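You operate a simulated robot arm through the tools that you are given. There is no shell and no other tool. Be economical: measure what you need, move in short steps, check, and stop when the job is done.

Carry out the task below with a simulated robot arm. There is one attempt and no reset: what you move stays moved.

## Task
Put things in order on the long oak table. At the end: the red weight stands where the pink eraser stood; the blue pad stands where the green month block (marked "APRIL") stood; the pink eraser is on the green box (marked "CHALK"); the green month block from the long oak table stands where the red weight stood; whatever was shut is shut again. Leave all else as you found it, and nothing knocked over.
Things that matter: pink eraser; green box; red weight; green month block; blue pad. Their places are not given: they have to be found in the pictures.

The check looks at the end state, three seconds after you hand in, the way a careful person would. Anything else that was tipped, shoved, dropped, spilled or broken makes it a failure.

## Robot
A 6-joint arm with a two-finger parallel gripper, fixed in place. Base frame: the origin is at the foot of the arm, x ahead of it, y to its left, z up; the work surface is at about z = 76. Readings come in cm, rad, newtons and seconds.
With the tool pointing down near the work surface it reaches from about 26 to 68 cm from the base axis. Its first joint turns from -1.152 to 1.152 rad. Payload 2.9 kg.
The tool frame sits at the grasp point between the pads (the TCP): z along the fingers, y along the line on which they close. The tips reach 3 cm beyond it. Largest opening 11 cm; finger width 2, thickness 1; the body of the gripper, 4.8 by 11.2 cm, starts 5.5 cm behind the TCP.
Orientation is that of the tool frame in the base frame, as a unit quaternion [w, x, y, z]. With the fingers straight down and closing along the base's y, the tool's x points along the base's -x, its y along +y and its z along -z.

## Interface
- The arm moves only by the tool move_arm. Its argument "motion" is a list of rows, each a list of 3 entries, a list of its own where there are three numbers: the shift along the base's x, y, z in mm, then the turn, a rotation vector about the base's x, y, z in rad, then the finger opening in mm, from 0 to 110. In form: [[[tx, ty, tz], [ax, ay, az], jaw], ...]. A call has 1 to 8 rows; each row shifts and turns the commanded pose from where the row before left it. Each row takes 0.2 s and may step no farther than 5 cm and 0.15 rad from the row before; otherwise, or with a gripper value out of range, the whole call is refused. Where a pose cannot be reached the arm comes as near as it can. A force on the tool above 40 N (or 10 N above the force at the start of the call, whichever is more), or a blocked arm, ends the call early, and 0.2 s more pass. Each finger travels about 10.8 cm/s and halts on what it meets, pressing with about 32 N; the grip force reading is that of the motor and also rises with nothing between the fingers. The clock runs only during rows and for 0.2 s after the last one: add rows that do not move to give the fingers time. The reply holds the time, the measured pose of the TCP, the force on the tool along the base axes, the opening and the grip force, in the units named above and with some noise.
- Cameras (640 x 400 px; columns grow to the right, rows downward): "scene" is fixed at [9.19, 45.78, 137.16]; the picture's right is [-0.52, -0.86, 0.00], its down [-0.58, 0.35, -0.73] and it looks along [0.62, -0.38, -0.68] (base axes); focal length 352 px, centre (320, 200). "wrist" rides on the gripper at [-3.6, 0, -5.7] in the tool frame; the picture's right is [0.00, -1.00, 0.00], its down [0.97, 0.00, -0.24] and it looks along [0.24, 0.00, 0.97] (tool axes); focal length 218 px, centre (320, 200).
- capture(camera): a new picture of that camera. It takes no simulated time.
- locate(camera, pixels): there is no depth. For up to 12 entries [column, row, z] of the newest picture of that camera ("zoom" is the newest enlarged one), the place [x, y] in the base frame at which the ray of that pixel passes the height z, good to about 0.2 cm. It takes no simulated time.
- zoom(camera, box): a new picture of the part [left, top, right, bottom] of that camera's present view, enlarged. It takes no simulated time.
- hand_in(): hands the job in; it is judged then, once.

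Keep the steps short. Do not move on a guess: measure, check each grasp and each placing, and mend mistakes. In all there are 80 turns and 38 pictures (those below and enlarged ones count). Leave the gripper open and the arm clear of the work at the hand-in unless told otherwise, and finish with a single line.

The tools are called after "Call:" as name(argument=value, ...) on one line, values as JSON. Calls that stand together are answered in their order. move_arm: Moves the arm, as the interface text tells. Its arguments: {"type":"object","properties":{"motion":{"type":"array"}},"required":["motion"]} The other tools are called the same way: capture (camera) takes a picture; locate (camera, pixels) gives the place at which the rays of pixels pass given heights; zoom (camera, box) takes an enlarged picture of a part of a camera's view; hand_in () hands the job in.

At the start:

```text
clock: 0.0
eef_pos: [40.01, -3.76, 100.21]
tcp_rot: [-0.001, 0.0, 1.0, 0.0]
ft_force: [-0.7, -0.5, 0.7]
finger_gap: 11.01
finger_force: 0.2
```

scene: 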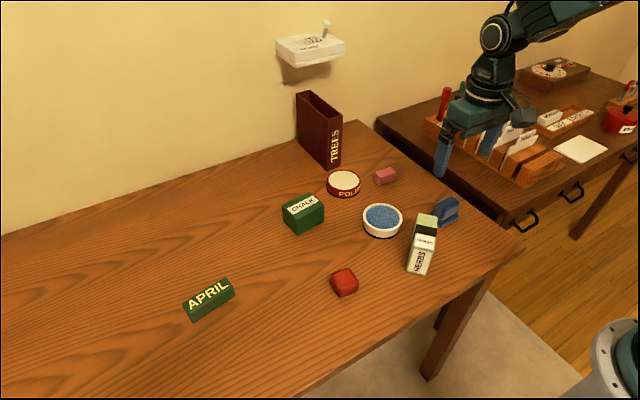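
wrist: 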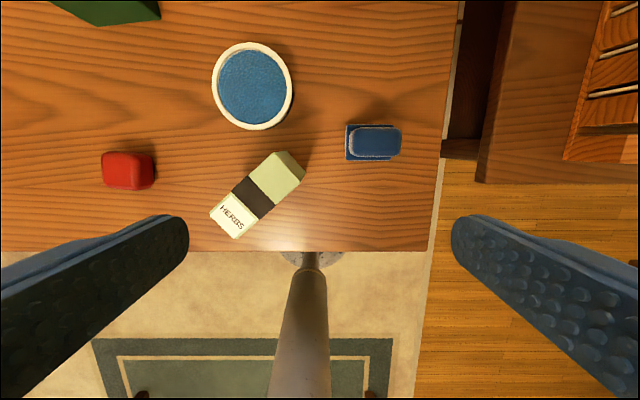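

I see the long table with the red weight near (344,282), APRIL at (208,299), CHALK at (303,214), pink eraser at (385,175), and two blue items at (447,210) and (382,219). I'll zoom to tell them apart.

Call:
zoom(camera="scene", box=[270, 150, 480, 310])

Call:
zoom(camera="scene", box=[400, 50, 640, 220])

```text
2.50 times, centred on (375, 230) of scene
```

zoom: 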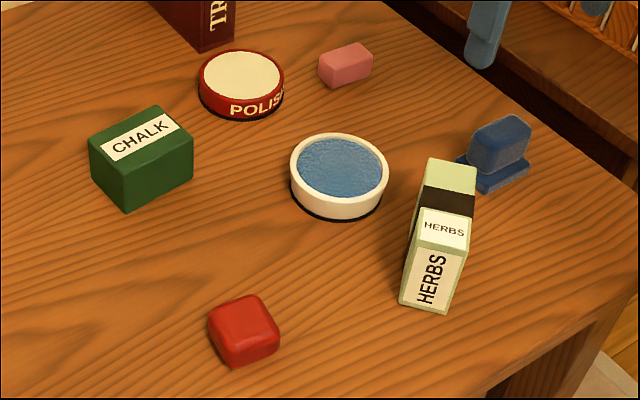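

```text
2.35 times, centred on (520, 135) of scene
```

zoom: 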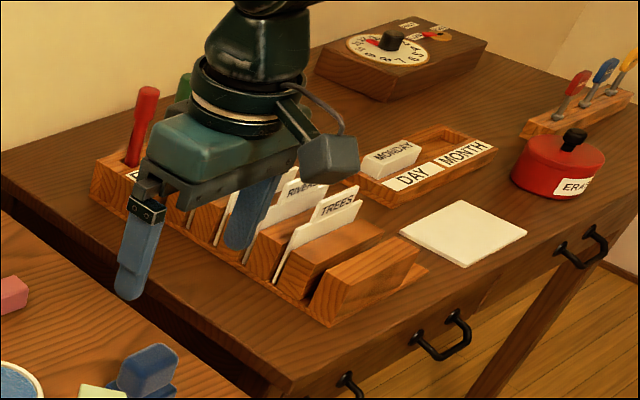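

The blue pad looks like the plate-with-block item at (447,210); the round one is a dish. I'll measure rough places on the table from the scene picture.

Call:
locate(camera="scene", pixels=[[346, 296, 76], [385, 185, 76], [193, 321, 76], [236, 296, 76], [303, 233, 76], [447, 220, 76], [343, 196, 76], [382, 235, 76], [415, 274, 76], [320, 165, 76], [443, 178, 76], [520, 250, 76]])

Call:
locate(camera="wrist", pixels=[[128, 170, 79], [370, 142, 78], [253, 86, 79], [257, 195, 80], [375, 127, 79], [355, 142, 76.5], [440, 200, 76], [300, 250, 76]])

```text
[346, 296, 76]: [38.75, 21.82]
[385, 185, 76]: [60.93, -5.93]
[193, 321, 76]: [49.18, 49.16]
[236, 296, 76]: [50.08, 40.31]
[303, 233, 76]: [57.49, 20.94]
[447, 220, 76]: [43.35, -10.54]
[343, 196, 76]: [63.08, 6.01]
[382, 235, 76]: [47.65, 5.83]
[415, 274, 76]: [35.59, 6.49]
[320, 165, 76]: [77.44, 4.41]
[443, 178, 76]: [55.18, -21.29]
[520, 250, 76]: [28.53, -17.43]
```

```text
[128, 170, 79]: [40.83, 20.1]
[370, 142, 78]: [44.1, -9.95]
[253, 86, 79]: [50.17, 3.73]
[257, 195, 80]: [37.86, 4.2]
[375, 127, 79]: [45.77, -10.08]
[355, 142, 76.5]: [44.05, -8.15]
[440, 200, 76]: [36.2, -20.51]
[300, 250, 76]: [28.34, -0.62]
```

Now a wrist look from nearer the middle of the table: moving left about 20 cm and slightly ahead.

Call:
move_arm(motion=[[[20, 45, 0], [0, 0, 0], 110], [[20, 45, 0], [0, 0, 0], 110], [[20, 45, 0], [0, 0, 0], 110], [[20, 45, 0], [0, 0, 0], 110], [[0, 45, 0], [0, 0, 0], 110], [[0, 0, 0], [0, 0, 0], 110]])

Call:
capture(camera="wrist")

```text
clock: 1.4
eef_pos: [48.15, 18.7, 100.13]
tcp_rot: [-0.001, 0.0, 1.0, 0.0]
ft_force: [0.2, 0.4, 1.5]
finger_gap: 10.99
finger_force: 0.1
```

```text
33 pictures are left
```

wrist: 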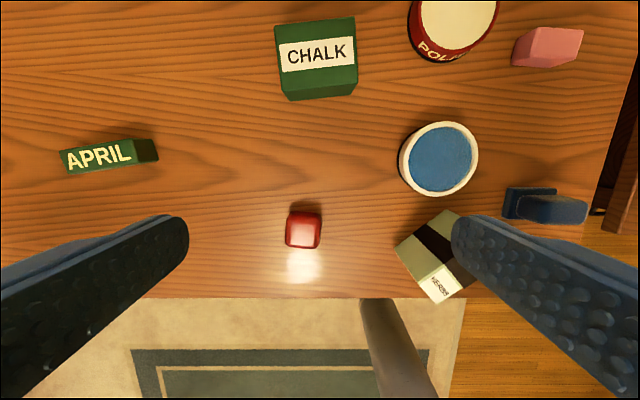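

Good view. I'll zoom onto APRIL, onto CHALK/red, and onto the right group for corners.

Call:
zoom(camera="wrist", box=[40, 110, 200, 210])

Call:
locate(camera="zoom", pixels=[[320, 200, 76]])

Call:
zoom(camera="wrist", box=[250, 180, 346, 240])

```text
4.00 times, centred on (120, 160) of wrist
```

zoom: 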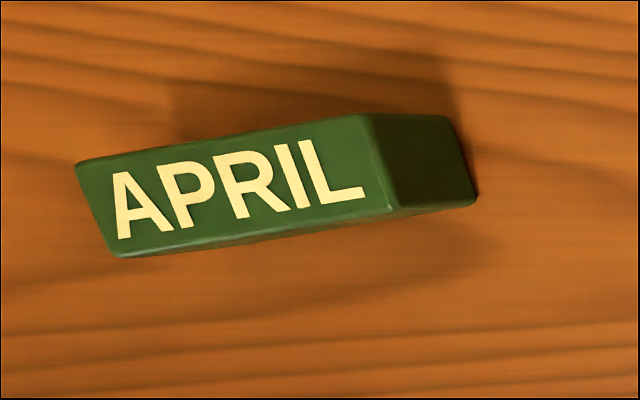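

```text
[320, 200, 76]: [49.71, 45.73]
```

```text
6.67 times, centred on (298, 210) of wrist
```

zoom: 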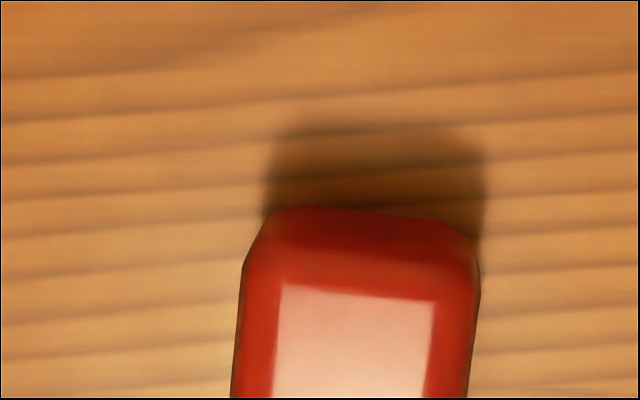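

I convert the APRIL corners (top: wrist (59.5,150.8),(130.8,138),(138,162),(70,174.2); base: (152,139.5),(159,160.8)) and red/other corners.

Call:
locate(camera="wrist", pixels=[[152, 139.5, 76], [159, 160.8, 76], [130.8, 138, 79.5], [138, 162, 79.5], [59.5, 150.8, 79.5], [70, 174.2, 79.5], [290, 212, 76], [321, 213, 76], [285, 246, 78], [319, 249, 78], [288, 218, 78], [321, 220, 78]])

Call:
zoom(camera="wrist", box=[260, 190, 350, 260])

Call:
zoom(camera="wrist", box=[260, 0, 420, 110])

Call:
zoom(camera="wrist", box=[440, 0, 640, 240])

```text
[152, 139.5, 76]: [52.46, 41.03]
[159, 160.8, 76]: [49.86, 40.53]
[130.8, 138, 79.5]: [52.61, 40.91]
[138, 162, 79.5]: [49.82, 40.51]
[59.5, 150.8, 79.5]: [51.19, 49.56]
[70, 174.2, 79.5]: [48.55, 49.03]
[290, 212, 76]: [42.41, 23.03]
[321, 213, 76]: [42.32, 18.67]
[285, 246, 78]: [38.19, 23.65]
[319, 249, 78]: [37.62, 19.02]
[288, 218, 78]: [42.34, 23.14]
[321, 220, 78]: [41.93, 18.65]
```

```text
5.71 times, centred on (305, 225) of wrist
```

zoom: 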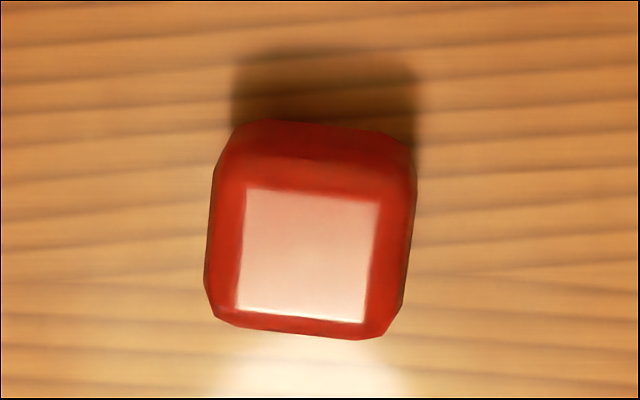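

```text
3.64 times, centred on (340, 55) of wrist
```

zoom: 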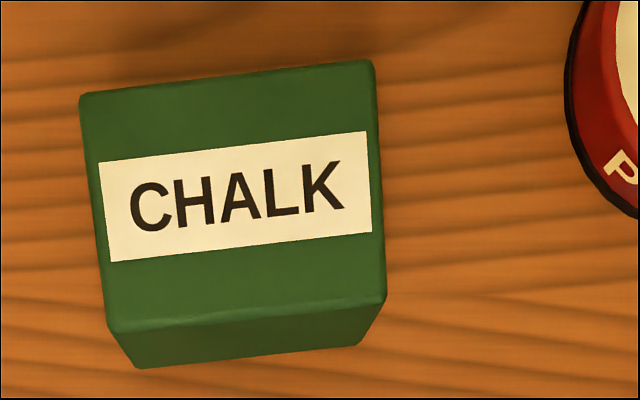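

```text
1.67 times, centred on (540, 120) of wrist
```

zoom: 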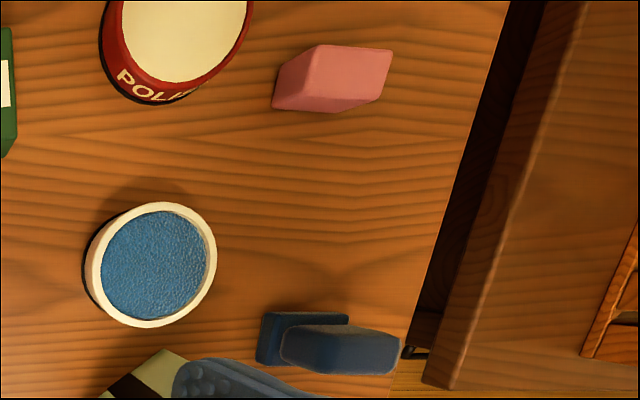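

APRIL: top at z≈79.5, centre (50.5,45.0), long axis turned ~0.15 rad from y. Now measure the CHALK box corners and move over the eraser/pad for a closer look.

Call:
locate(camera="wrist", pixels=[[290, 101.2, 76], [351, 94.8, 76], [281.8, 90.7, 80], [358.1, 81.6, 80], [281.8, 90.7, 82], [358.1, 81.6, 82], [274.1, 26.2, 82], [354.6, 17.1, 82], [281.8, 90.7, 81], [358.1, 81.6, 81]])

Call:
move_arm(motion=[[[10, -45, 0], [0, 0, 0], 110], [[10, -45, 0], [0, 0, 0], 110], [[10, -45, 0], [0, 0, 0], 110], [[10, -45, 0], [0, 0, 0], 110], [[0, -45, 0], [0, 0, 0], 110], [[0, -25, 0], [0, 0, 0], 110], [[0, 0, 0], [0, 0, 0], 110]])

Call:
capture(camera="wrist")

```text
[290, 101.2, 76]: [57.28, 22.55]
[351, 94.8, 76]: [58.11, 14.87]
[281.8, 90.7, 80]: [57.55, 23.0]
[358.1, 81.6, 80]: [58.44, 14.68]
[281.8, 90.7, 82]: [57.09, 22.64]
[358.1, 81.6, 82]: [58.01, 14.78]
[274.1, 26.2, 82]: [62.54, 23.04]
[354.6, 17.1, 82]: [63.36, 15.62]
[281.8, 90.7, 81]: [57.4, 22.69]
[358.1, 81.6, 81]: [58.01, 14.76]
```

```text
clock: 3.0
eef_pos: [52.11, -6.24, 100.27]
tcp_rot: [-0.001, 0.0, 1.0, 0.0]
ft_force: [1.1, -0.2, 0.6]
finger_gap: 11.0
finger_force: 0.0
```

```text
27 pictures are left
```

wrist: 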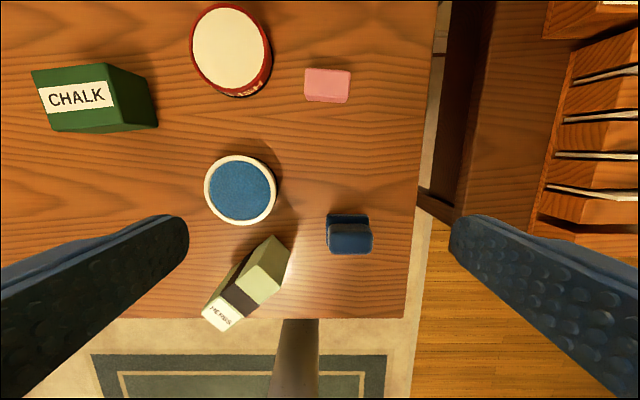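

CHALK: top at z≈81.3, centre about (60.2,19.0), yaw ~0.11. Zooming onto the eraser (327,85) and the pad (350,234).

Call:
zoom(camera="wrist", box=[279, 55, 375, 115])

Call:
zoom(camera="wrist", box=[302, 200, 398, 260])

```text
6.67 times, centred on (327, 85) of wrist
```

zoom: 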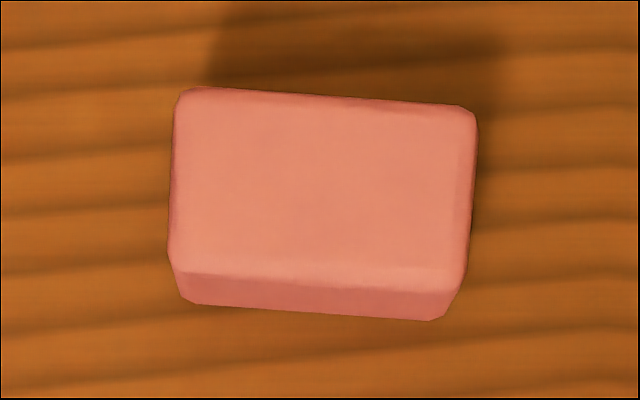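

```text
6.67 times, centred on (350, 230) of wrist
```

zoom: 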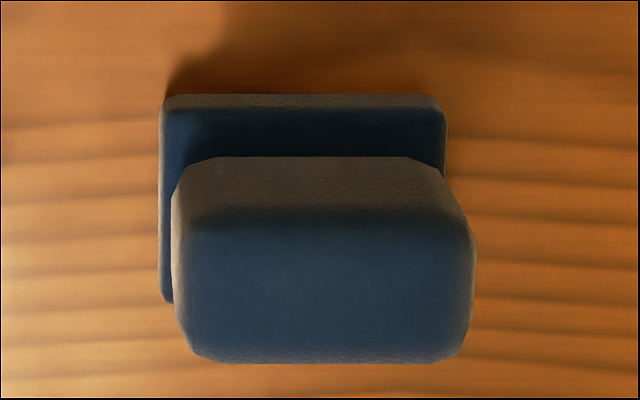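

Converting corners to base coordinates.

Call:
locate(camera="wrist", pixels=[[306.75, 100, 76], [344.25, 103, 76], [304.8, 93.7, 78], [348.5, 96.3, 78], [304.8, 93.7, 79], [348.5, 96.3, 79], [306, 68.5, 78.5], [350.3, 71.5, 78.5]])

Call:
locate(camera="zoom", pixels=[[165, 95, 77], [442, 97, 77], [162, 302, 77], [190, 215, 80], [470, 220, 80], [460, 360, 80], [190, 355, 80], [205, 158, 77], [405, 158, 77], [175, 280, 80], [475, 260, 80]])

```text
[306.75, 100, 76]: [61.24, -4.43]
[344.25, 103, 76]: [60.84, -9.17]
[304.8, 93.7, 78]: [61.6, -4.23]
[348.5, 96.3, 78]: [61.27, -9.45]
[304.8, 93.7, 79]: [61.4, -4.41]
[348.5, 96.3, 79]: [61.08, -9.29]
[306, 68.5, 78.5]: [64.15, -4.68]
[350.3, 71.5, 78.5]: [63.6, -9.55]
```

```text
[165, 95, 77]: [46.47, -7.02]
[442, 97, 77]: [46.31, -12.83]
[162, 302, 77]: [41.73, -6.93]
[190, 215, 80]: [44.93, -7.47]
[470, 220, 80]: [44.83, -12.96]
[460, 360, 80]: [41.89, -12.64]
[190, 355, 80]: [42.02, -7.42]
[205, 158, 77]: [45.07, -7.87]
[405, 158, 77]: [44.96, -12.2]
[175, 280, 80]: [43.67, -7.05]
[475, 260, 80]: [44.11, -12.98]
```

Eraser: centre (62.5,-6.95), 4.9×2.7 cm, top z≈78.6, yaw ≈ -0.09. Pad: centre ≈(44.1,-9.95). First the eraser: go over it, turning -0.09 rad, and stop at z≈86 to check.

Call:
move_arm(motion=[[[35, -2, 0], [0, 0, -0.09], 80], [[35, -2, 0], [0, 0, 0], 80], [[34, -3, -40], [0, 0, 0], 80], [[0, 0, -45], [0, 0, 0], 80], [[0, 0, -50], [0, 0, 0], 80], [[0, 0, 0], [0, 0, 0], 80]])

Call:
capture(camera="wrist")

```text
refused: row 3 steps farther than a row can; nothing moved
```

```text
24 pictures are left
```

wrist: 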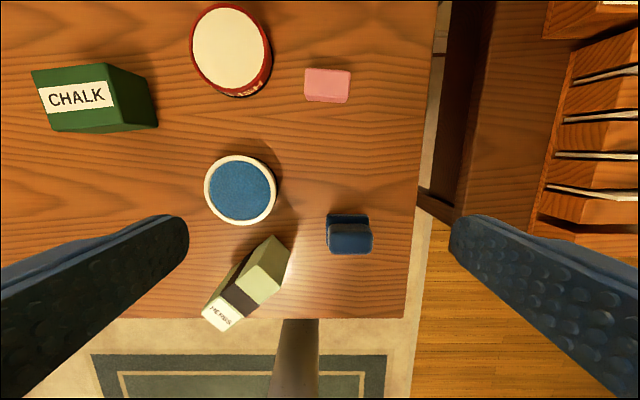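

The third row was a bit too long; same move with shorter rows.

Call:
move_arm(motion=[[[35, -2, -20], [0, 0, -0.09], 80], [[35, -2, -20], [0, 0, 0], 80], [[34, -3, -20], [0, 0, 0], 80], [[0, 0, -40], [0, 0, 0], 80], [[0, 0, -40], [0, 0, 0], 80], [[0, 0, 0], [0, 0, 0], 80]])

Call:
capture(camera="wrist")

```text
clock: 4.4
eef_pos: [62.46, -7.05, 86.19]
tcp_rot: [0.0, 0.045, 0.999, 0.0]
ft_force: [0.0, 0.7, 1.1]
finger_gap: 7.99
finger_force: 0.2
```

```text
23 pictures are left
```

wrist: 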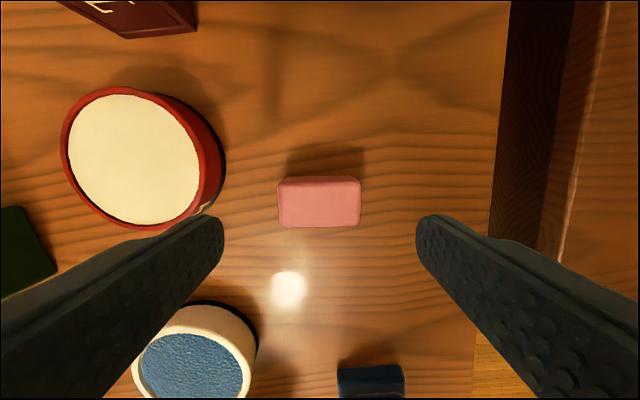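

Centred and parallel. A quick check of the eraser's place from this near view.

Call:
locate(camera="wrist", pixels=[[279, 227, 78.5], [360, 227, 78.5], [278, 186, 78.5], [360, 184, 78.5], [285, 178, 77], [360, 176, 77]])

Call:
move_arm(motion=[[[0, 0, -35], [0, 0, 0], 80], [[0, 0, -30], [0, 0, 0], 80], [[0, 0, 0], [0, 0, 0], 80]])

```text
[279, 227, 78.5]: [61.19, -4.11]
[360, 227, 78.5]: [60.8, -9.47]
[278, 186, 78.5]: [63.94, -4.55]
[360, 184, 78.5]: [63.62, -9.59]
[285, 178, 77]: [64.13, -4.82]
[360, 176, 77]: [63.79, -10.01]
```

```text
clock: 5.2
eef_pos: [62.54, -6.81, 79.78]
tcp_rot: [0.0, 0.045, 0.999, 0.0]
ft_force: [0.2, 0.4, -0.7]
finger_gap: 7.96
finger_force: 0.1
```

Tips at ≈76.8, beside the eraser. Lower 3 mm and close.

Call:
move_arm(motion=[[[0, 0, -3], [0, 0, 0], 60], [[0, 0, 0], [0, 0, 0], 40], [[0, 0, 0], [0, 0, 0], 40], [[0, 0, 0], [0, 0, 0], 40]])

```text
clock: 6.2
eef_pos: [62.59, -6.89, 79.46]
tcp_rot: [0.0, 0.046, 0.999, -0.001]
ft_force: [-1.9, -0.6, 3.2]
finger_gap: 5.13
finger_force: 31.9
```

Gripped (5.13 cm, 32 N). Lift 9 cm and carry to over the box at (60.2,19.0), turning +0.2.

Call:
move_arm(motion=[[[0, 0, 45], [0, 0, 0], 40], [[0, 0, 45], [0, 0, 0], 40], [[-4, 45, 0], [0, 0, 0.1], 40], [[-4, 45, 0], [0, 0, 0.1], 40], [[-4, 45, 0], [0, 0, 0], 40], [[-4, 45, 0], [0, 0, 0], 40], [[-4, 45, 0], [0, 0, 0], 40], [[-4, 34, 0], [0, 0, 0], 40]])

Call:
capture(camera="wrist")

```text
clock: 8.0
eef_pos: [60.02, 19.09, 88.42]
tcp_rot: [-0.001, -0.053, 0.999, 0.0]
ft_force: [0.1, -0.4, -1.0]
finger_gap: 5.08
finger_force: 31.9
```

```text
22 pictures are left
```

wrist: 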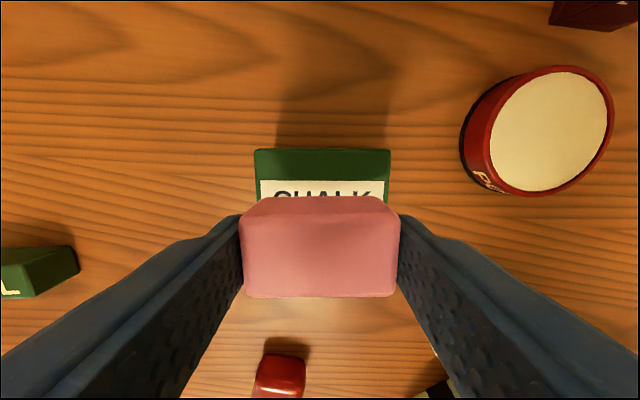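

Check the box's far edge against my numbers.

Call:
locate(camera="wrist", pixels=[[255, 150, 81.3], [390, 150, 81.3], [240, 215, 81.3]])

Call:
move_arm(motion=[[[0, 0, -20], [0, 0, 0], 40], [[0, 0, -10], [0, 0, 0], 40], [[0, 0, 0], [0, 0, 0], 40]])

Call:
capture(camera="scene")

```text
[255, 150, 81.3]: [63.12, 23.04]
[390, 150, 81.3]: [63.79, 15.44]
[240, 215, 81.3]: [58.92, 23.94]
```

```text
clock: 8.8
eef_pos: [60.05, 19.09, 85.51]
tcp_rot: [0.0, -0.055, 0.998, -0.001]
ft_force: [-0.5, 0.5, -0.4]
finger_gap: 5.1
finger_force: 32.3
```

```text
21 pictures are left
```

scene: 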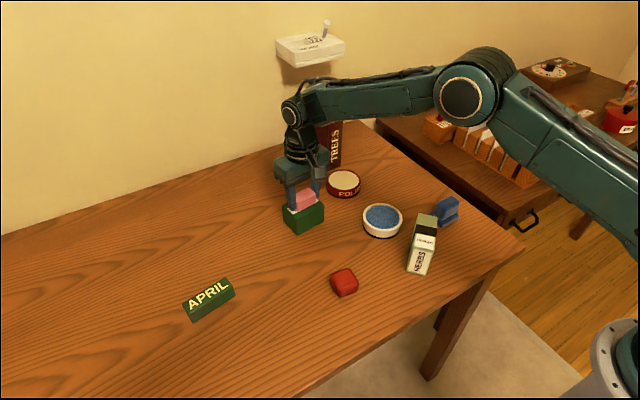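

Box centre is about (60.5,19.0). Shift 4 mm ahead, lower in small steps until contact.

Call:
move_arm(motion=[[[4, 0, -3], [0, 0, 0], 40], [[0, 0, -3], [0, 0, 0], 40], [[0, 0, 0], [0, 0, 0], 40]])

```text
clock: 9.6
eef_pos: [60.51, 19.02, 84.92]
tcp_rot: [0.001, -0.055, 0.998, 0.0]
ft_force: [-2.6, 0.6, 7.8]
finger_gap: 5.11
finger_force: 32.2
```

Contact felt (7.8 N at z 84.9). Open and rise.

Call:
move_arm(motion=[[[0, 0, 0], [0, 0, 0], 60], [[0, 0, 0], [0, 0, 0], 80], [[0, 0, 20], [0, 0, 0], 80], [[0, 0, 40], [0, 0, 0], 80], [[0, 0, 40], [0, 0, 0], 80], [[0, 0, 0], [0, 0, 0], 80]])

Call:
capture(camera="wrist")

```text
clock: 11.0
eef_pos: [60.29, 19.03, 94.9]
tcp_rot: [-0.001, -0.054, 0.999, 0.0]
ft_force: [0.0, -0.4, 0.2]
finger_gap: 8.02
finger_force: 0.2
```

```text
20 pictures are left
```

wrist: 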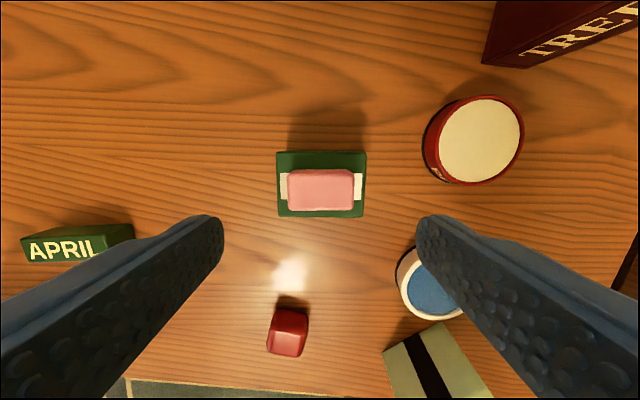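

Eraser sits well on the box. Next go above the red weight (~(40.2,21)), turning -0.2.

Call:
move_arm(motion=[[[-45, 5, 0], [0, 0, -0.1], 80], [[-45, 5, 0], [0, 0, -0.1], 80], [[-45, 5, 0], [0, 0, 0], 80], [[-45, 5, 0], [0, 0, 0], 80], [[-21, 0, -20], [0, 0, 0], 80], [[0, 0, -40], [0, 0, 0], 80], [[0, 0, 0], [0, 0, 0], 80]])

Call:
zoom(camera="wrist", box=[160, 100, 480, 300])

```text
clock: 12.6
eef_pos: [40.3, 20.97, 88.77]
tcp_rot: [0.0, 0.045, 0.999, -0.001]
ft_force: [0.0, -0.7, -0.1]
finger_gap: 8.02
finger_force: 0.1
```

```text
2.00 times, centred on (320, 200) of wrist
```

zoom: 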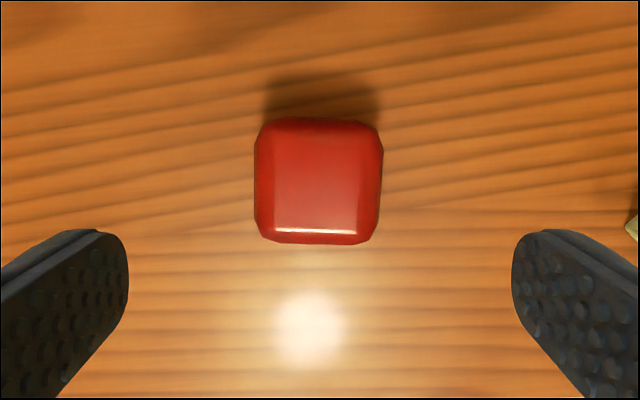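

Nearly aligned (about 0.04 rad more). Measure its silhouette.

Call:
locate(camera="zoom", pixels=[[255, 190, 77.5], [383, 165, 77.5], [318, 118, 77.5], [315, 243, 77.5], [318, 180, 77.5], [318, 243, 76], [318, 118, 78.5], [318, 118, 76.5]])

```text
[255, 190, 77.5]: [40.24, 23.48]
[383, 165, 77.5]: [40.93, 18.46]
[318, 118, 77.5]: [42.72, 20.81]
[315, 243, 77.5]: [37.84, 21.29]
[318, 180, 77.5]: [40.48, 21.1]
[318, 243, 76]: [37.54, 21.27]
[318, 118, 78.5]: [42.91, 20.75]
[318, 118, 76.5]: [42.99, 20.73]
```

Red centre ≈(40.35,21.0), ~4.8 cm. Turn -0.04 and lower to z≈79.4, then close.

Call:
move_arm(motion=[[[0, 0, -40], [0, 0, -0.04], 80], [[0, 0, -40], [0, 0, 0], 80], [[0, 0, -13], [0, 0, 0], 80], [[0, 0, 0], [0, 0, 0], 60], [[0, 0, 0], [0, 0, 0], 35], [[0, 0, 0], [0, 0, 0], 35], [[0, 0, 0], [0, 0, 0], 35]])

```text
clock: 14.2
eef_pos: [40.38, 21.06, 79.55]
tcp_rot: [-0.001, 0.064, 0.998, 0.0]
ft_force: [-0.2, 0.1, -0.5]
finger_gap: 4.79
finger_force: 32.0
```

Gripped (4.79). Lift 9 cm, check weight.

Call:
move_arm(motion=[[[0, 0, 45], [0, 0, 0], 35], [[0, 0, 45], [0, 0, 0], 35], [[0, 0, 0], [0, 0, 0], 35]])

Call:
move_arm(motion=[[[27, -35, 0], [0, 0, 0], 35], [[28, -35, 0], [0, 0, 0], 35], [[27, -35, 0], [0, 0, 0], 35], [[28, -35, 0], [0, 0, 0], 35], [[27, -35, 0], [0, 0, 0.04], 35], [[28, -35, 0], [0, 0, 0], 35], [[28, -35, 0], [0, 0, 0], 35], [[28, -35, 0], [0, 0, 0], 35]])

Call:
capture(camera="wrist")

```text
clock: 15.0
eef_pos: [40.43, 21.0, 88.52]
tcp_rot: [-0.001, 0.065, 0.998, 0.0]
ft_force: [0.7, -0.1, -4.9]
finger_gap: 4.79
finger_force: 32.1
```

```text
clock: 16.8
eef_pos: [62.65, -7.1, 88.59]
tcp_rot: [-0.001, 0.044, 0.999, 0.0]
ft_force: [-0.4, 0.5, -4.9]
finger_gap: 4.8
finger_force: 32.0
```

```text
18 pictures are left
```

wrist: 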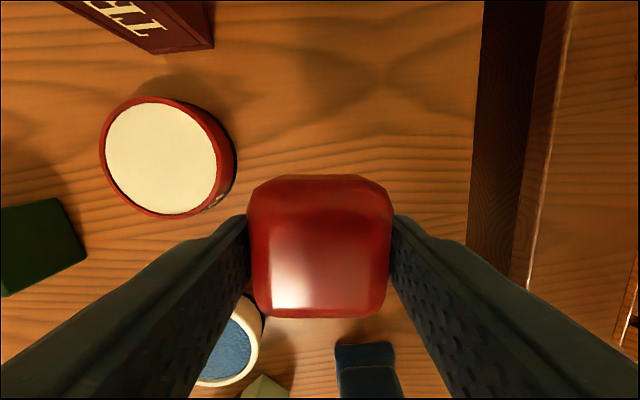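

Held at (62.65,-7.1). Lower to just above the table, then touch.

Call:
move_arm(motion=[[[-1, 1, -45], [0, 0, 0], 35], [[0, 0, -35], [0, 0, 0], 35], [[0, 0, -8], [0, 0, 0], 35], [[0, 0, -3], [0, 0, 0], 35], [[0, 0, 0], [0, 0, 0], 35]])

```text
clock: 18.0
eef_pos: [62.36, -6.84, 79.66]
tcp_rot: [-0.001, 0.046, 0.999, 0.0]
ft_force: [0.2, -0.1, -4.4]
finger_gap: 4.78
finger_force: 32.0
```

Weight still carried at z 79.66; down 2 mm more.

Call:
move_arm(motion=[[[1, -1, -2], [0, 0, 0], 35], [[0, 0, -1], [0, 0, 0], 35], [[0, 0, 0], [0, 0, 0], 35]])

```text
clock: 18.8
eef_pos: [62.49, -7.1, 79.43]
tcp_rot: [0.002, 0.045, 0.999, 0.0]
ft_force: [-9.2, 3.9, 24.1]
finger_gap: 4.79
finger_force: 31.7
```

Firm contact. Raise 1 mm, open, rise, and look.

Call:
move_arm(motion=[[[0, 0, 1.5], [0, 0, 0], 35], [[0, 0, 0], [0, 0, 0], 60], [[0, 0, 0], [0, 0, 0], 75], [[0, 0, 30], [0, 0, 0], 75], [[0, 0, 45], [0, 0, 0], 75], [[0, 0, 45], [0, 0, 0], 75], [[0, 0, 0], [0, 0, 0], 80]])

Call:
capture(camera="wrist")

```text
clock: 20.4
eef_pos: [62.37, -7.05, 91.47]
tcp_rot: [0.0, 0.045, 0.999, 0.0]
ft_force: [-0.5, -1.0, -1.2]
finger_gap: 8.02
finger_force: 0.1
```

```text
17 pictures are left
```

wrist: 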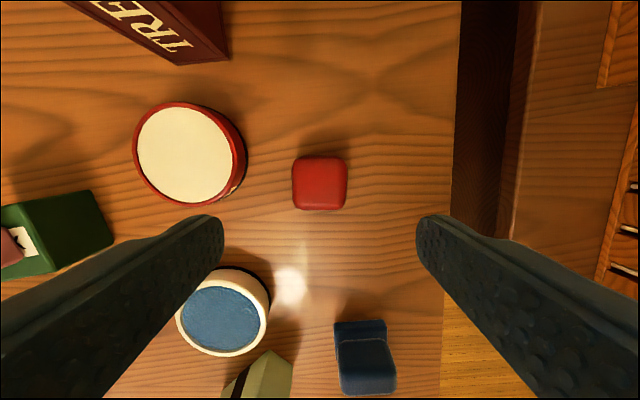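

Red weight stands where the eraser was. Next: APRIL at (50.5,45.0), yaw 0.15. Travel at z≈93 in 12 rows, opening to 110 near the end.

Call:
move_arm(motion=[[[-10, 43, 20], [0, 0, 0], 80], [[-10, 43, 0], [0, 0, 0.08], 80], [[-10, 43, 0], [0, 0, 0.08], 80], [[-10, 43, 0], [0, 0, 0.08], 80], [[-10, 43, 0], [0, 0, 0], 80], [[-10, 43, 0], [0, 0, 0], 80], [[-10, 43, 0], [0, 0, 0], 80], [[-10, 43, 0], [0, 0, 0], 80]])

Call:
move_arm(motion=[[[-10, 43, 0], [0, 0, 0], 110], [[-10, 44, 0], [0, 0, 0], 110], [[-10, 44, 0], [0, 0, 0], 110], [[-9, 44, 0], [0, 0, 0], 110], [[0, 0, -40], [0, 0, 0], 110], [[0, 0, 0], [0, 0, 0], 110]])

Call:
capture(camera="wrist")

```text
clock: 22.2
eef_pos: [54.53, 27.55, 93.37]
tcp_rot: [-0.001, -0.074, 0.997, 0.0]
ft_force: [-0.5, 0.3, 0.4]
finger_gap: 8.01
finger_force: 0.1
```

```text
clock: 23.6
eef_pos: [50.48, 44.86, 89.27]
tcp_rot: [-0.001, -0.075, 0.997, -0.001]
ft_force: [-0.9, 0.3, 0.1]
finger_gap: 11.02
finger_force: 0.1
```

```text
16 pictures are left
```

wrist: 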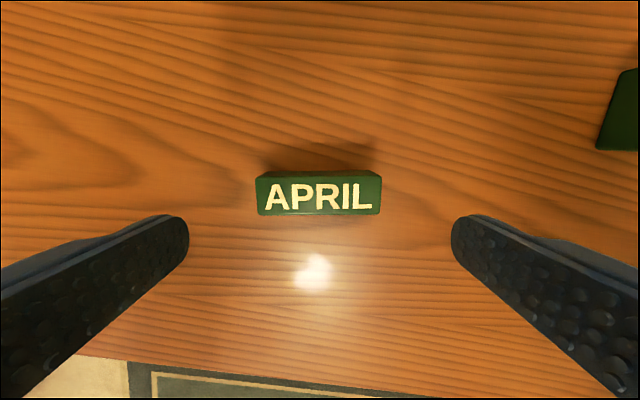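

Reachable and aligned. Precise corner check.

Call:
locate(camera="wrist", pixels=[[256, 179, 79.5], [381, 175, 79.5], [258, 215, 79.5], [380, 214, 79.5], [318, 195, 79.5]])

```text
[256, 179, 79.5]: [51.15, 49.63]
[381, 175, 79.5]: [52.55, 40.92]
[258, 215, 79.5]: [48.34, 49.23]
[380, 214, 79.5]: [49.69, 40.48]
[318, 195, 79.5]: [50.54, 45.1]
```

Centre (50.45,45.07), length 8.8. Shift 2 mm in y, descend to ~79.7.

Call:
move_arm(motion=[[[0, 2, -40], [0, 0, 0], 110], [[0, 0, -40], [0, 0, 0], 110], [[0, 0, -15], [0, 0, 0], 110], [[0, 0, 0], [0, 0, 0], 110]])

Call:
move_arm(motion=[[[0, 0, 0], [0, 0, 0], 95], [[0, 0, 0], [0, 0, 0], 75], [[0, 0, 0], [0, 0, 0], 75], [[0, 0, 0], [0, 0, 0], 75]])

```text
clock: 24.6
eef_pos: [50.48, 45.08, 79.81]
tcp_rot: [-0.001, -0.075, 0.997, -0.001]
ft_force: [-0.4, 0.6, -0.1]
finger_gap: 10.96
finger_force: 0.0
```

```text
clock: 25.6
eef_pos: [50.36, 45.1, 79.86]
tcp_rot: [0.0, -0.075, 0.997, 0.0]
ft_force: [-0.4, 0.2, 0.5]
finger_gap: 9.14
finger_force: 32.1
```

Gripped (9.14). Lift 8 cm and carry to the red weight's old spot (40.35,21.0).

Call:
move_arm(motion=[[[0, 0, 40], [0, 0, 0], 75], [[0, 0, 40], [0, 0, 0], 75], [[-17, -40, 0], [0, 0, 0], 75], [[-17, -40, 0], [0, 0, 0], 75], [[-17, -40, 0], [0, 0, 0], 75], [[-17, -40, 0], [0, 0, 0], 75], [[-17, -40, 0], [0, 0, 0], 75], [[-15, -41, 0], [0, 0, 0], 75]])

Call:
capture(camera="wrist")

```text
clock: 27.4
eef_pos: [40.53, 20.89, 87.87]
tcp_rot: [0.001, -0.075, 0.997, 0.001]
ft_force: [-0.1, 0.3, 0.1]
finger_gap: 9.16
finger_force: 31.9
```

```text
15 pictures are left
```

wrist: 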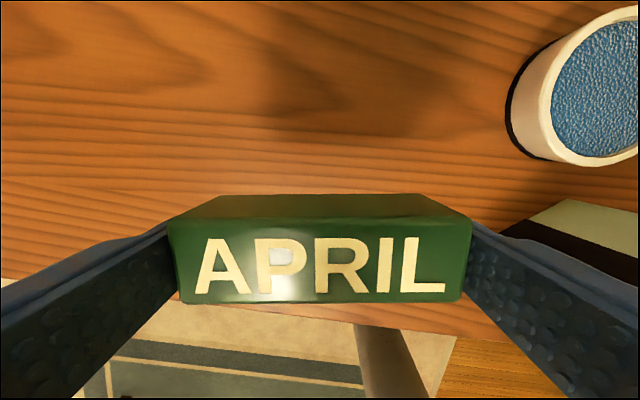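

Clear of HERBS. Lower to just above contact, then touch.

Call:
move_arm(motion=[[[-2, 1, -40], [0, 0, 0], 75], [[0, 0, -35], [0, 0, 0], 75], [[0, 0, -4], [0, 0, 0], 75], [[0, 0, 0], [0, 0, 0], 75]])

Call:
move_arm(motion=[[[0, 0, -1], [0, 0, 0], 75], [[0, 0, -1], [0, 0, 0], 75], [[0, 0, 0], [0, 0, 0], 75]])

```text
clock: 28.4
eef_pos: [40.32, 21.04, 79.96]
tcp_rot: [-0.001, -0.075, 0.997, 0.001]
ft_force: [0.3, -0.2, -0.3]
finger_gap: 9.14
finger_force: 32.0
```

```text
clock: 29.2
eef_pos: [40.35, 21.1, 79.93]
tcp_rot: [0.0, -0.074, 0.997, 0.001]
ft_force: [-7.3, -5.1, 25.2]
finger_gap: 9.11
finger_force: 31.9
```

Contact at z 79.9. Ease up 1 mm, open, rise and look.

Call:
move_arm(motion=[[[0, 0, 1], [0, 0, 0], 75], [[0, 0, 0], [0, 0, 0], 95], [[0, 0, 0], [0, 0, 0], 110], [[0, 0, 0], [0, 0, 0], 110], [[0, 0, 30], [0, 0, 0], 110], [[0, 0, 45], [0, 0, 0], 110], [[0, 0, 45], [0, 0, 0], 110], [[0, 0, 0], [0, 0, 0], 110]])

Call:
capture(camera="wrist")

```text
clock: 31.0
eef_pos: [40.33, 20.99, 91.77]
tcp_rot: [0.0, -0.076, 0.997, 0.001]
ft_force: [-0.1, 0.1, 0.4]
finger_gap: 11.0
finger_force: 0.1
```

```text
14 pictures are left
```

wrist: 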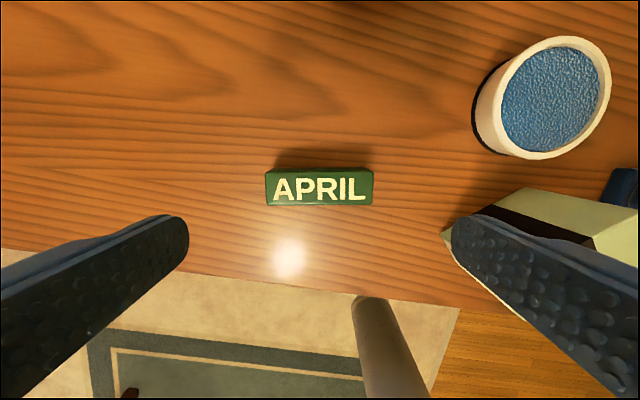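

APRIL stands at the red weight's spot. Now go over the blue pad (44.1,-9.95), squared with base axes, at z≈92.

Call:
move_arm(motion=[[[0, 0, 30], [0, 0, 0], 90], [[5, -43, 0], [0, 0, -0.08], 90], [[5, -43, 0], [0, 0, -0.07], 90], [[5, -44, 0], [0, 0, 0], 90], [[5, -45, 0], [0, 0, 0], 90], [[5, -45, 0], [0, 0, 0], 90], [[6, -45, 0], [0, 0, 0], 90], [[6, -45, 0], [0, 0, 0], 90]])

Call:
move_arm(motion=[[[0, 0, -35], [0, 0, 0], 90], [[0, 0, 0], [0, 0, 0], 90]])

Call:
capture(camera="wrist")

Call:
zoom(camera="scene", box=[370, 150, 530, 250])

```text
clock: 32.8
eef_pos: [43.96, -9.87, 94.92]
tcp_rot: [0.0, -0.001, 1.0, -0.001]
ft_force: [0.6, -0.3, 0.4]
finger_gap: 8.98
finger_force: 0.1
```

```text
clock: 33.4
eef_pos: [44.07, -9.87, 91.29]
tcp_rot: [0.0, 0.0, 1.0, 0.0]
ft_force: [0.3, -0.3, -0.4]
finger_gap: 9.0
finger_force: 0.0
```

```text
13 pictures are left
```

wrist: 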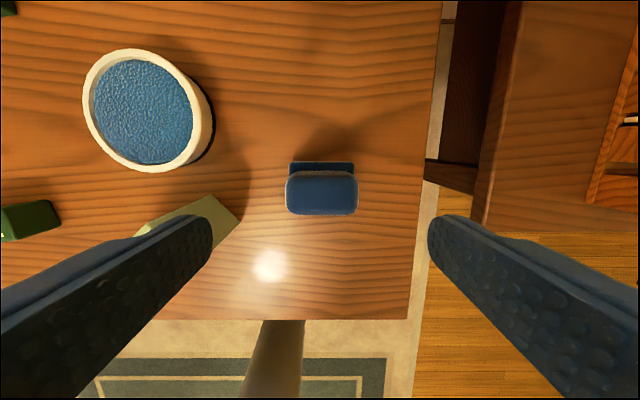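

```text
4.00 times, centred on (450, 200) of scene
```

zoom: 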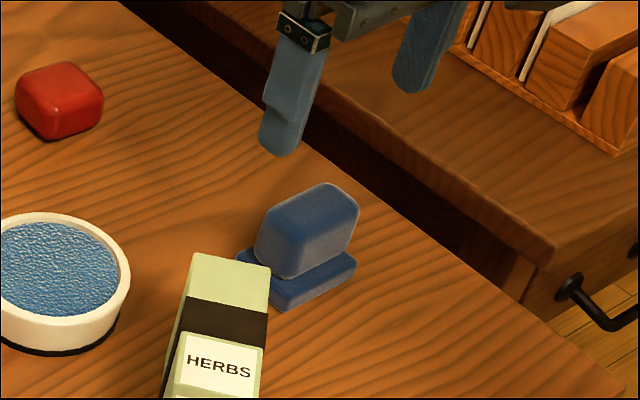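

Measure pad: block silhouette (285..358, rows 170..216), plate far edge row 162.

Call:
locate(camera="wrist", pixels=[[285, 193, 79.5], [358, 193, 79.5], [320, 216, 79.5], [320, 176, 80], [290, 162, 77], [354, 162, 77]])

```text
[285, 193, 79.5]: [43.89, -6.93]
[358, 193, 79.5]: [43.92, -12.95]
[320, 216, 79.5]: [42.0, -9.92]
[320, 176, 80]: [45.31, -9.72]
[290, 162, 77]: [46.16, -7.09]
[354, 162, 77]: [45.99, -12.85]
```

Pad centre ≈(43.85,-9.95); HERBS' nearest corner is y≈-2, so clear. Narrow to 78 and descend to z≈80.3.

Call:
move_arm(motion=[[[-2, -1, -30], [0, 0, 0], 78], [[0, 0, -40], [0, 0, 0], 78], [[0, 0, -40], [0, 0, 0], 78], [[0, 0, 0], [0, 0, 0], 78]])

Call:
move_arm(motion=[[[0, 0, 0], [0, 0, 0], 65], [[0, 0, 0], [0, 0, 0], 45], [[0, 0, 0], [0, 0, 0], 45], [[0, 0, 0], [0, 0, 0], 45]])

```text
clock: 34.4
eef_pos: [43.87, -9.98, 80.34]
tcp_rot: [0.0, 0.0, 1.0, 0.0]
ft_force: [0.4, 0.1, -0.7]
finger_gap: 7.79
finger_force: 0.1
```

```text
clock: 35.4
eef_pos: [43.99, -10.06, 80.33]
tcp_rot: [-0.001, 0.001, 1.0, 0.001]
ft_force: [-0.1, -0.8, 0.2]
finger_gap: 5.94
finger_force: 31.3
```

Gripped (5.94). Lift 12 cm, then carry toward (50.45,45.07).

Call:
move_arm(motion=[[[0, 0, 40], [0, 0, 0], 45], [[0, 0, 40], [0, 0, 0], 45], [[0, 0, 40], [0, 0, 0], 45], [[5, 42, 0], [0, 0, 0], 45], [[5, 42, 0], [0, 0, 0], 45], [[5, 42, 0], [0, 0, 0], 45], [[5, 42, 0], [0, 0, 0], 45], [[5, 42, 0], [0, 0, 0], 45]])

Call:
move_arm(motion=[[[5, 42, 0], [0, 0, 0], 45], [[5, 42, 0], [0, 0, 0], 45], [[5, 42, 0], [0, 0, 0], 45], [[5, 42, 0], [0, 0, 0], 45], [[5, 43, -10], [0, 0, 0], 45], [[5, 43, -10], [0, 0, 0], 45], [[5, 43, -10], [0, 0, 0], 45], [[5, 43, -10], [0, 0, 0], 45]])

Call:
capture(camera="wrist")

```text
clock: 37.2
eef_pos: [46.38, 11.18, 92.33]
tcp_rot: [-0.001, 0.0, 1.0, 0.0]
ft_force: [0.1, 0.1, -0.5]
finger_gap: 5.89
finger_force: 32.3
```

```text
clock: 39.0
eef_pos: [50.16, 44.88, 88.19]
tcp_rot: [-0.001, 0.001, 1.0, 0.0]
ft_force: [0.7, -0.1, -0.3]
finger_gap: 5.91
finger_force: 31.6
```

```text
11 pictures are left
```

wrist: 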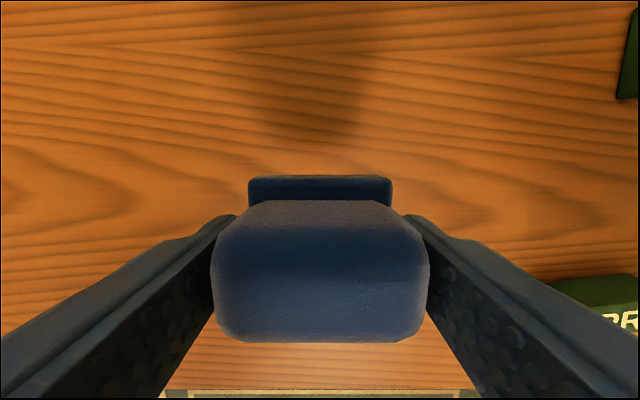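

Held level. Shift (+3,+2) mm and lower to just above contact (z≈80.6), then touch.

Call:
move_arm(motion=[[[3, 2, -40], [0, 0, 0], 45], [[0, 0, -34], [0, 0, 0], 45], [[0, 0, 0], [0, 0, 0], 45]])

Call:
move_arm(motion=[[[0, 0, -2], [0, 0, 0], 45], [[0, 0, -2], [0, 0, 0], 45], [[0, 0, 0], [0, 0, 0], 45]])

```text
clock: 39.8
eef_pos: [50.55, 45.27, 80.91]
tcp_rot: [0.0, 0.0, 1.0, 0.001]
ft_force: [-0.1, 0.0, -0.3]
finger_gap: 5.89
finger_force: 32.2
```

```text
clock: 40.6
eef_pos: [50.5, 45.08, 80.42]
tcp_rot: [-0.001, 0.0, 1.0, 0.0]
ft_force: [-0.1, -0.1, -1.4]
finger_gap: 5.88
finger_force: 31.7
```

Not touching yet; 2 mm more in 1 mm steps.

Call:
move_arm(motion=[[[0, 0, -1], [0, 0, 0], 45], [[0, 0, -1], [0, 0, 0], 45], [[0, 0, 0], [0, 0, 0], 45]])

```text
clock: 41.4
eef_pos: [50.63, 45.15, 80.3]
tcp_rot: [0.0, 0.0, 1.0, 0.001]
ft_force: [-0.2, 0.0, -0.3]
finger_gap: 5.9
finger_force: 31.9
```

Call:
move_arm(motion=[[[-1, 0, -1], [0, 0, 0], 45], [[0, 0, -1], [0, 0, 0], 45], [[0, 0, 0], [0, 0, 0], 45]])

```text
clock: 42.2
eef_pos: [50.73, 45.22, 80.39]
tcp_rot: [0.001, 0.001, 1.0, 0.0]
ft_force: [1.0, -4.5, 15.2]
finger_gap: 5.9
finger_force: 31.9
```

Contact (15 N). Ease up 1 mm, open, rise, and look.

Call:
move_arm(motion=[[[-1, 0, 1], [0, 0, 0], 45], [[0, 0, 0], [0, 0, 0], 65], [[0, 0, 0], [0, 0, 0], 85], [[0, 0, 30], [0, 0, 0], 85], [[0, 0, 45], [0, 0, 0], 85], [[0, 0, 30], [0, 0, 0], 85], [[0, 0, 0], [0, 0, 0], 85]])

Call:
capture(camera="wrist")

```text
clock: 43.8
eef_pos: [50.19, 45.19, 90.85]
tcp_rot: [-0.001, 0.0, 1.0, 0.0]
ft_force: [0.1, -0.6, -0.2]
finger_gap: 8.51
finger_force: 0.0
```

```text
10 pictures are left
```

wrist: 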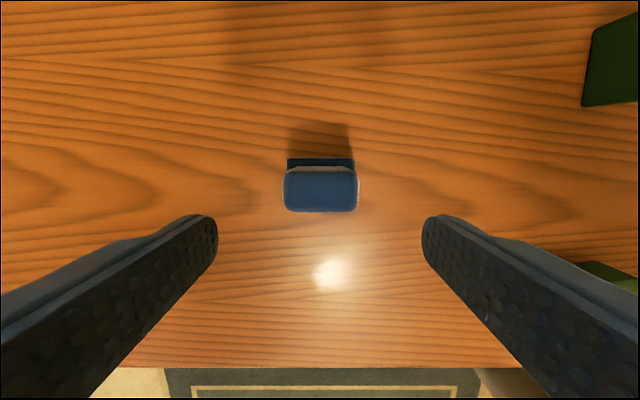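

Check the pad's place, and withdraw the arm upward and back over clear space, then take a scene picture.

Call:
locate(camera="wrist", pixels=[[288, 158, 77], [354, 158, 77], [320, 212, 79.5], [284, 190, 79.5], [358, 190, 79.5]])

Call:
move_arm(motion=[[[-10, -40, 25], [0, 0, 0], 100], [[-10, -40, 25], [0, 0, 0], 110], [[-10, -40, 20], [0, 0, 0], 110], [[-15, -45, 10], [0, 0, 0], 110], [[-15, -45, 0], [0, 0, 0], 110], [[-10, -45, 0], [0, 0, 0], 110], [[-10, -45, 0], [0, 0, 0], 110], [[-10, -45, 0], [0, 0, 0], 110]])

Call:
capture(camera="scene")

Call:
capture(camera="wrist")

```text
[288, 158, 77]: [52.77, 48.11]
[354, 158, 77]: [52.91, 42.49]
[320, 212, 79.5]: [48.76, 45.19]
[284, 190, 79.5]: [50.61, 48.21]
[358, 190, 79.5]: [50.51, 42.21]
```

```text
clock: 45.6
eef_pos: [41.27, 10.79, 98.71]
tcp_rot: [0.0, 0.0, 1.0, 0.001]
ft_force: [0.6, 0.3, 0.3]
finger_gap: 11.02
finger_force: 0.1
```

```text
9 pictures are left
```

scene: 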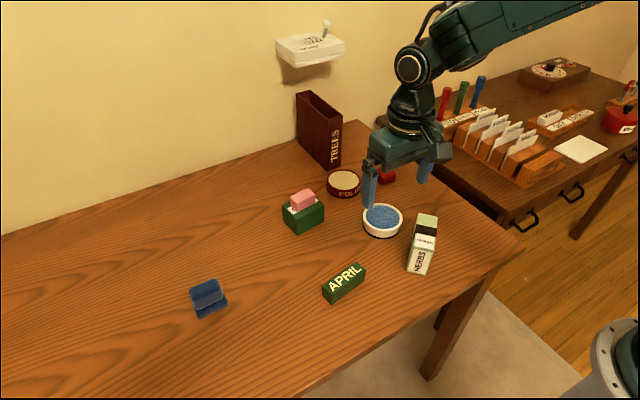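

```text
8 pictures are left
```

wrist: 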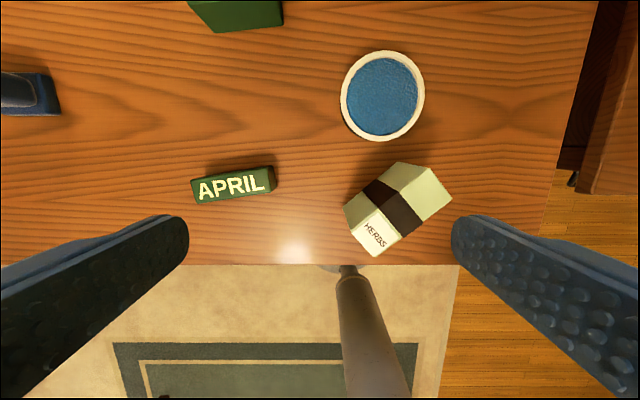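

All five items are in place and everything else is undisturbed. The arm is high and open, so I'm handing in.

Call:
hand_in()

```text
The job is handed in.
```

I handed the job in with the eraser on the CHALK box, the red weight on the eraser's old spot, APRIL on the weight's old spot and the blue pad on APRIL's old spot; nothing shut was opened and nothing else was moved.
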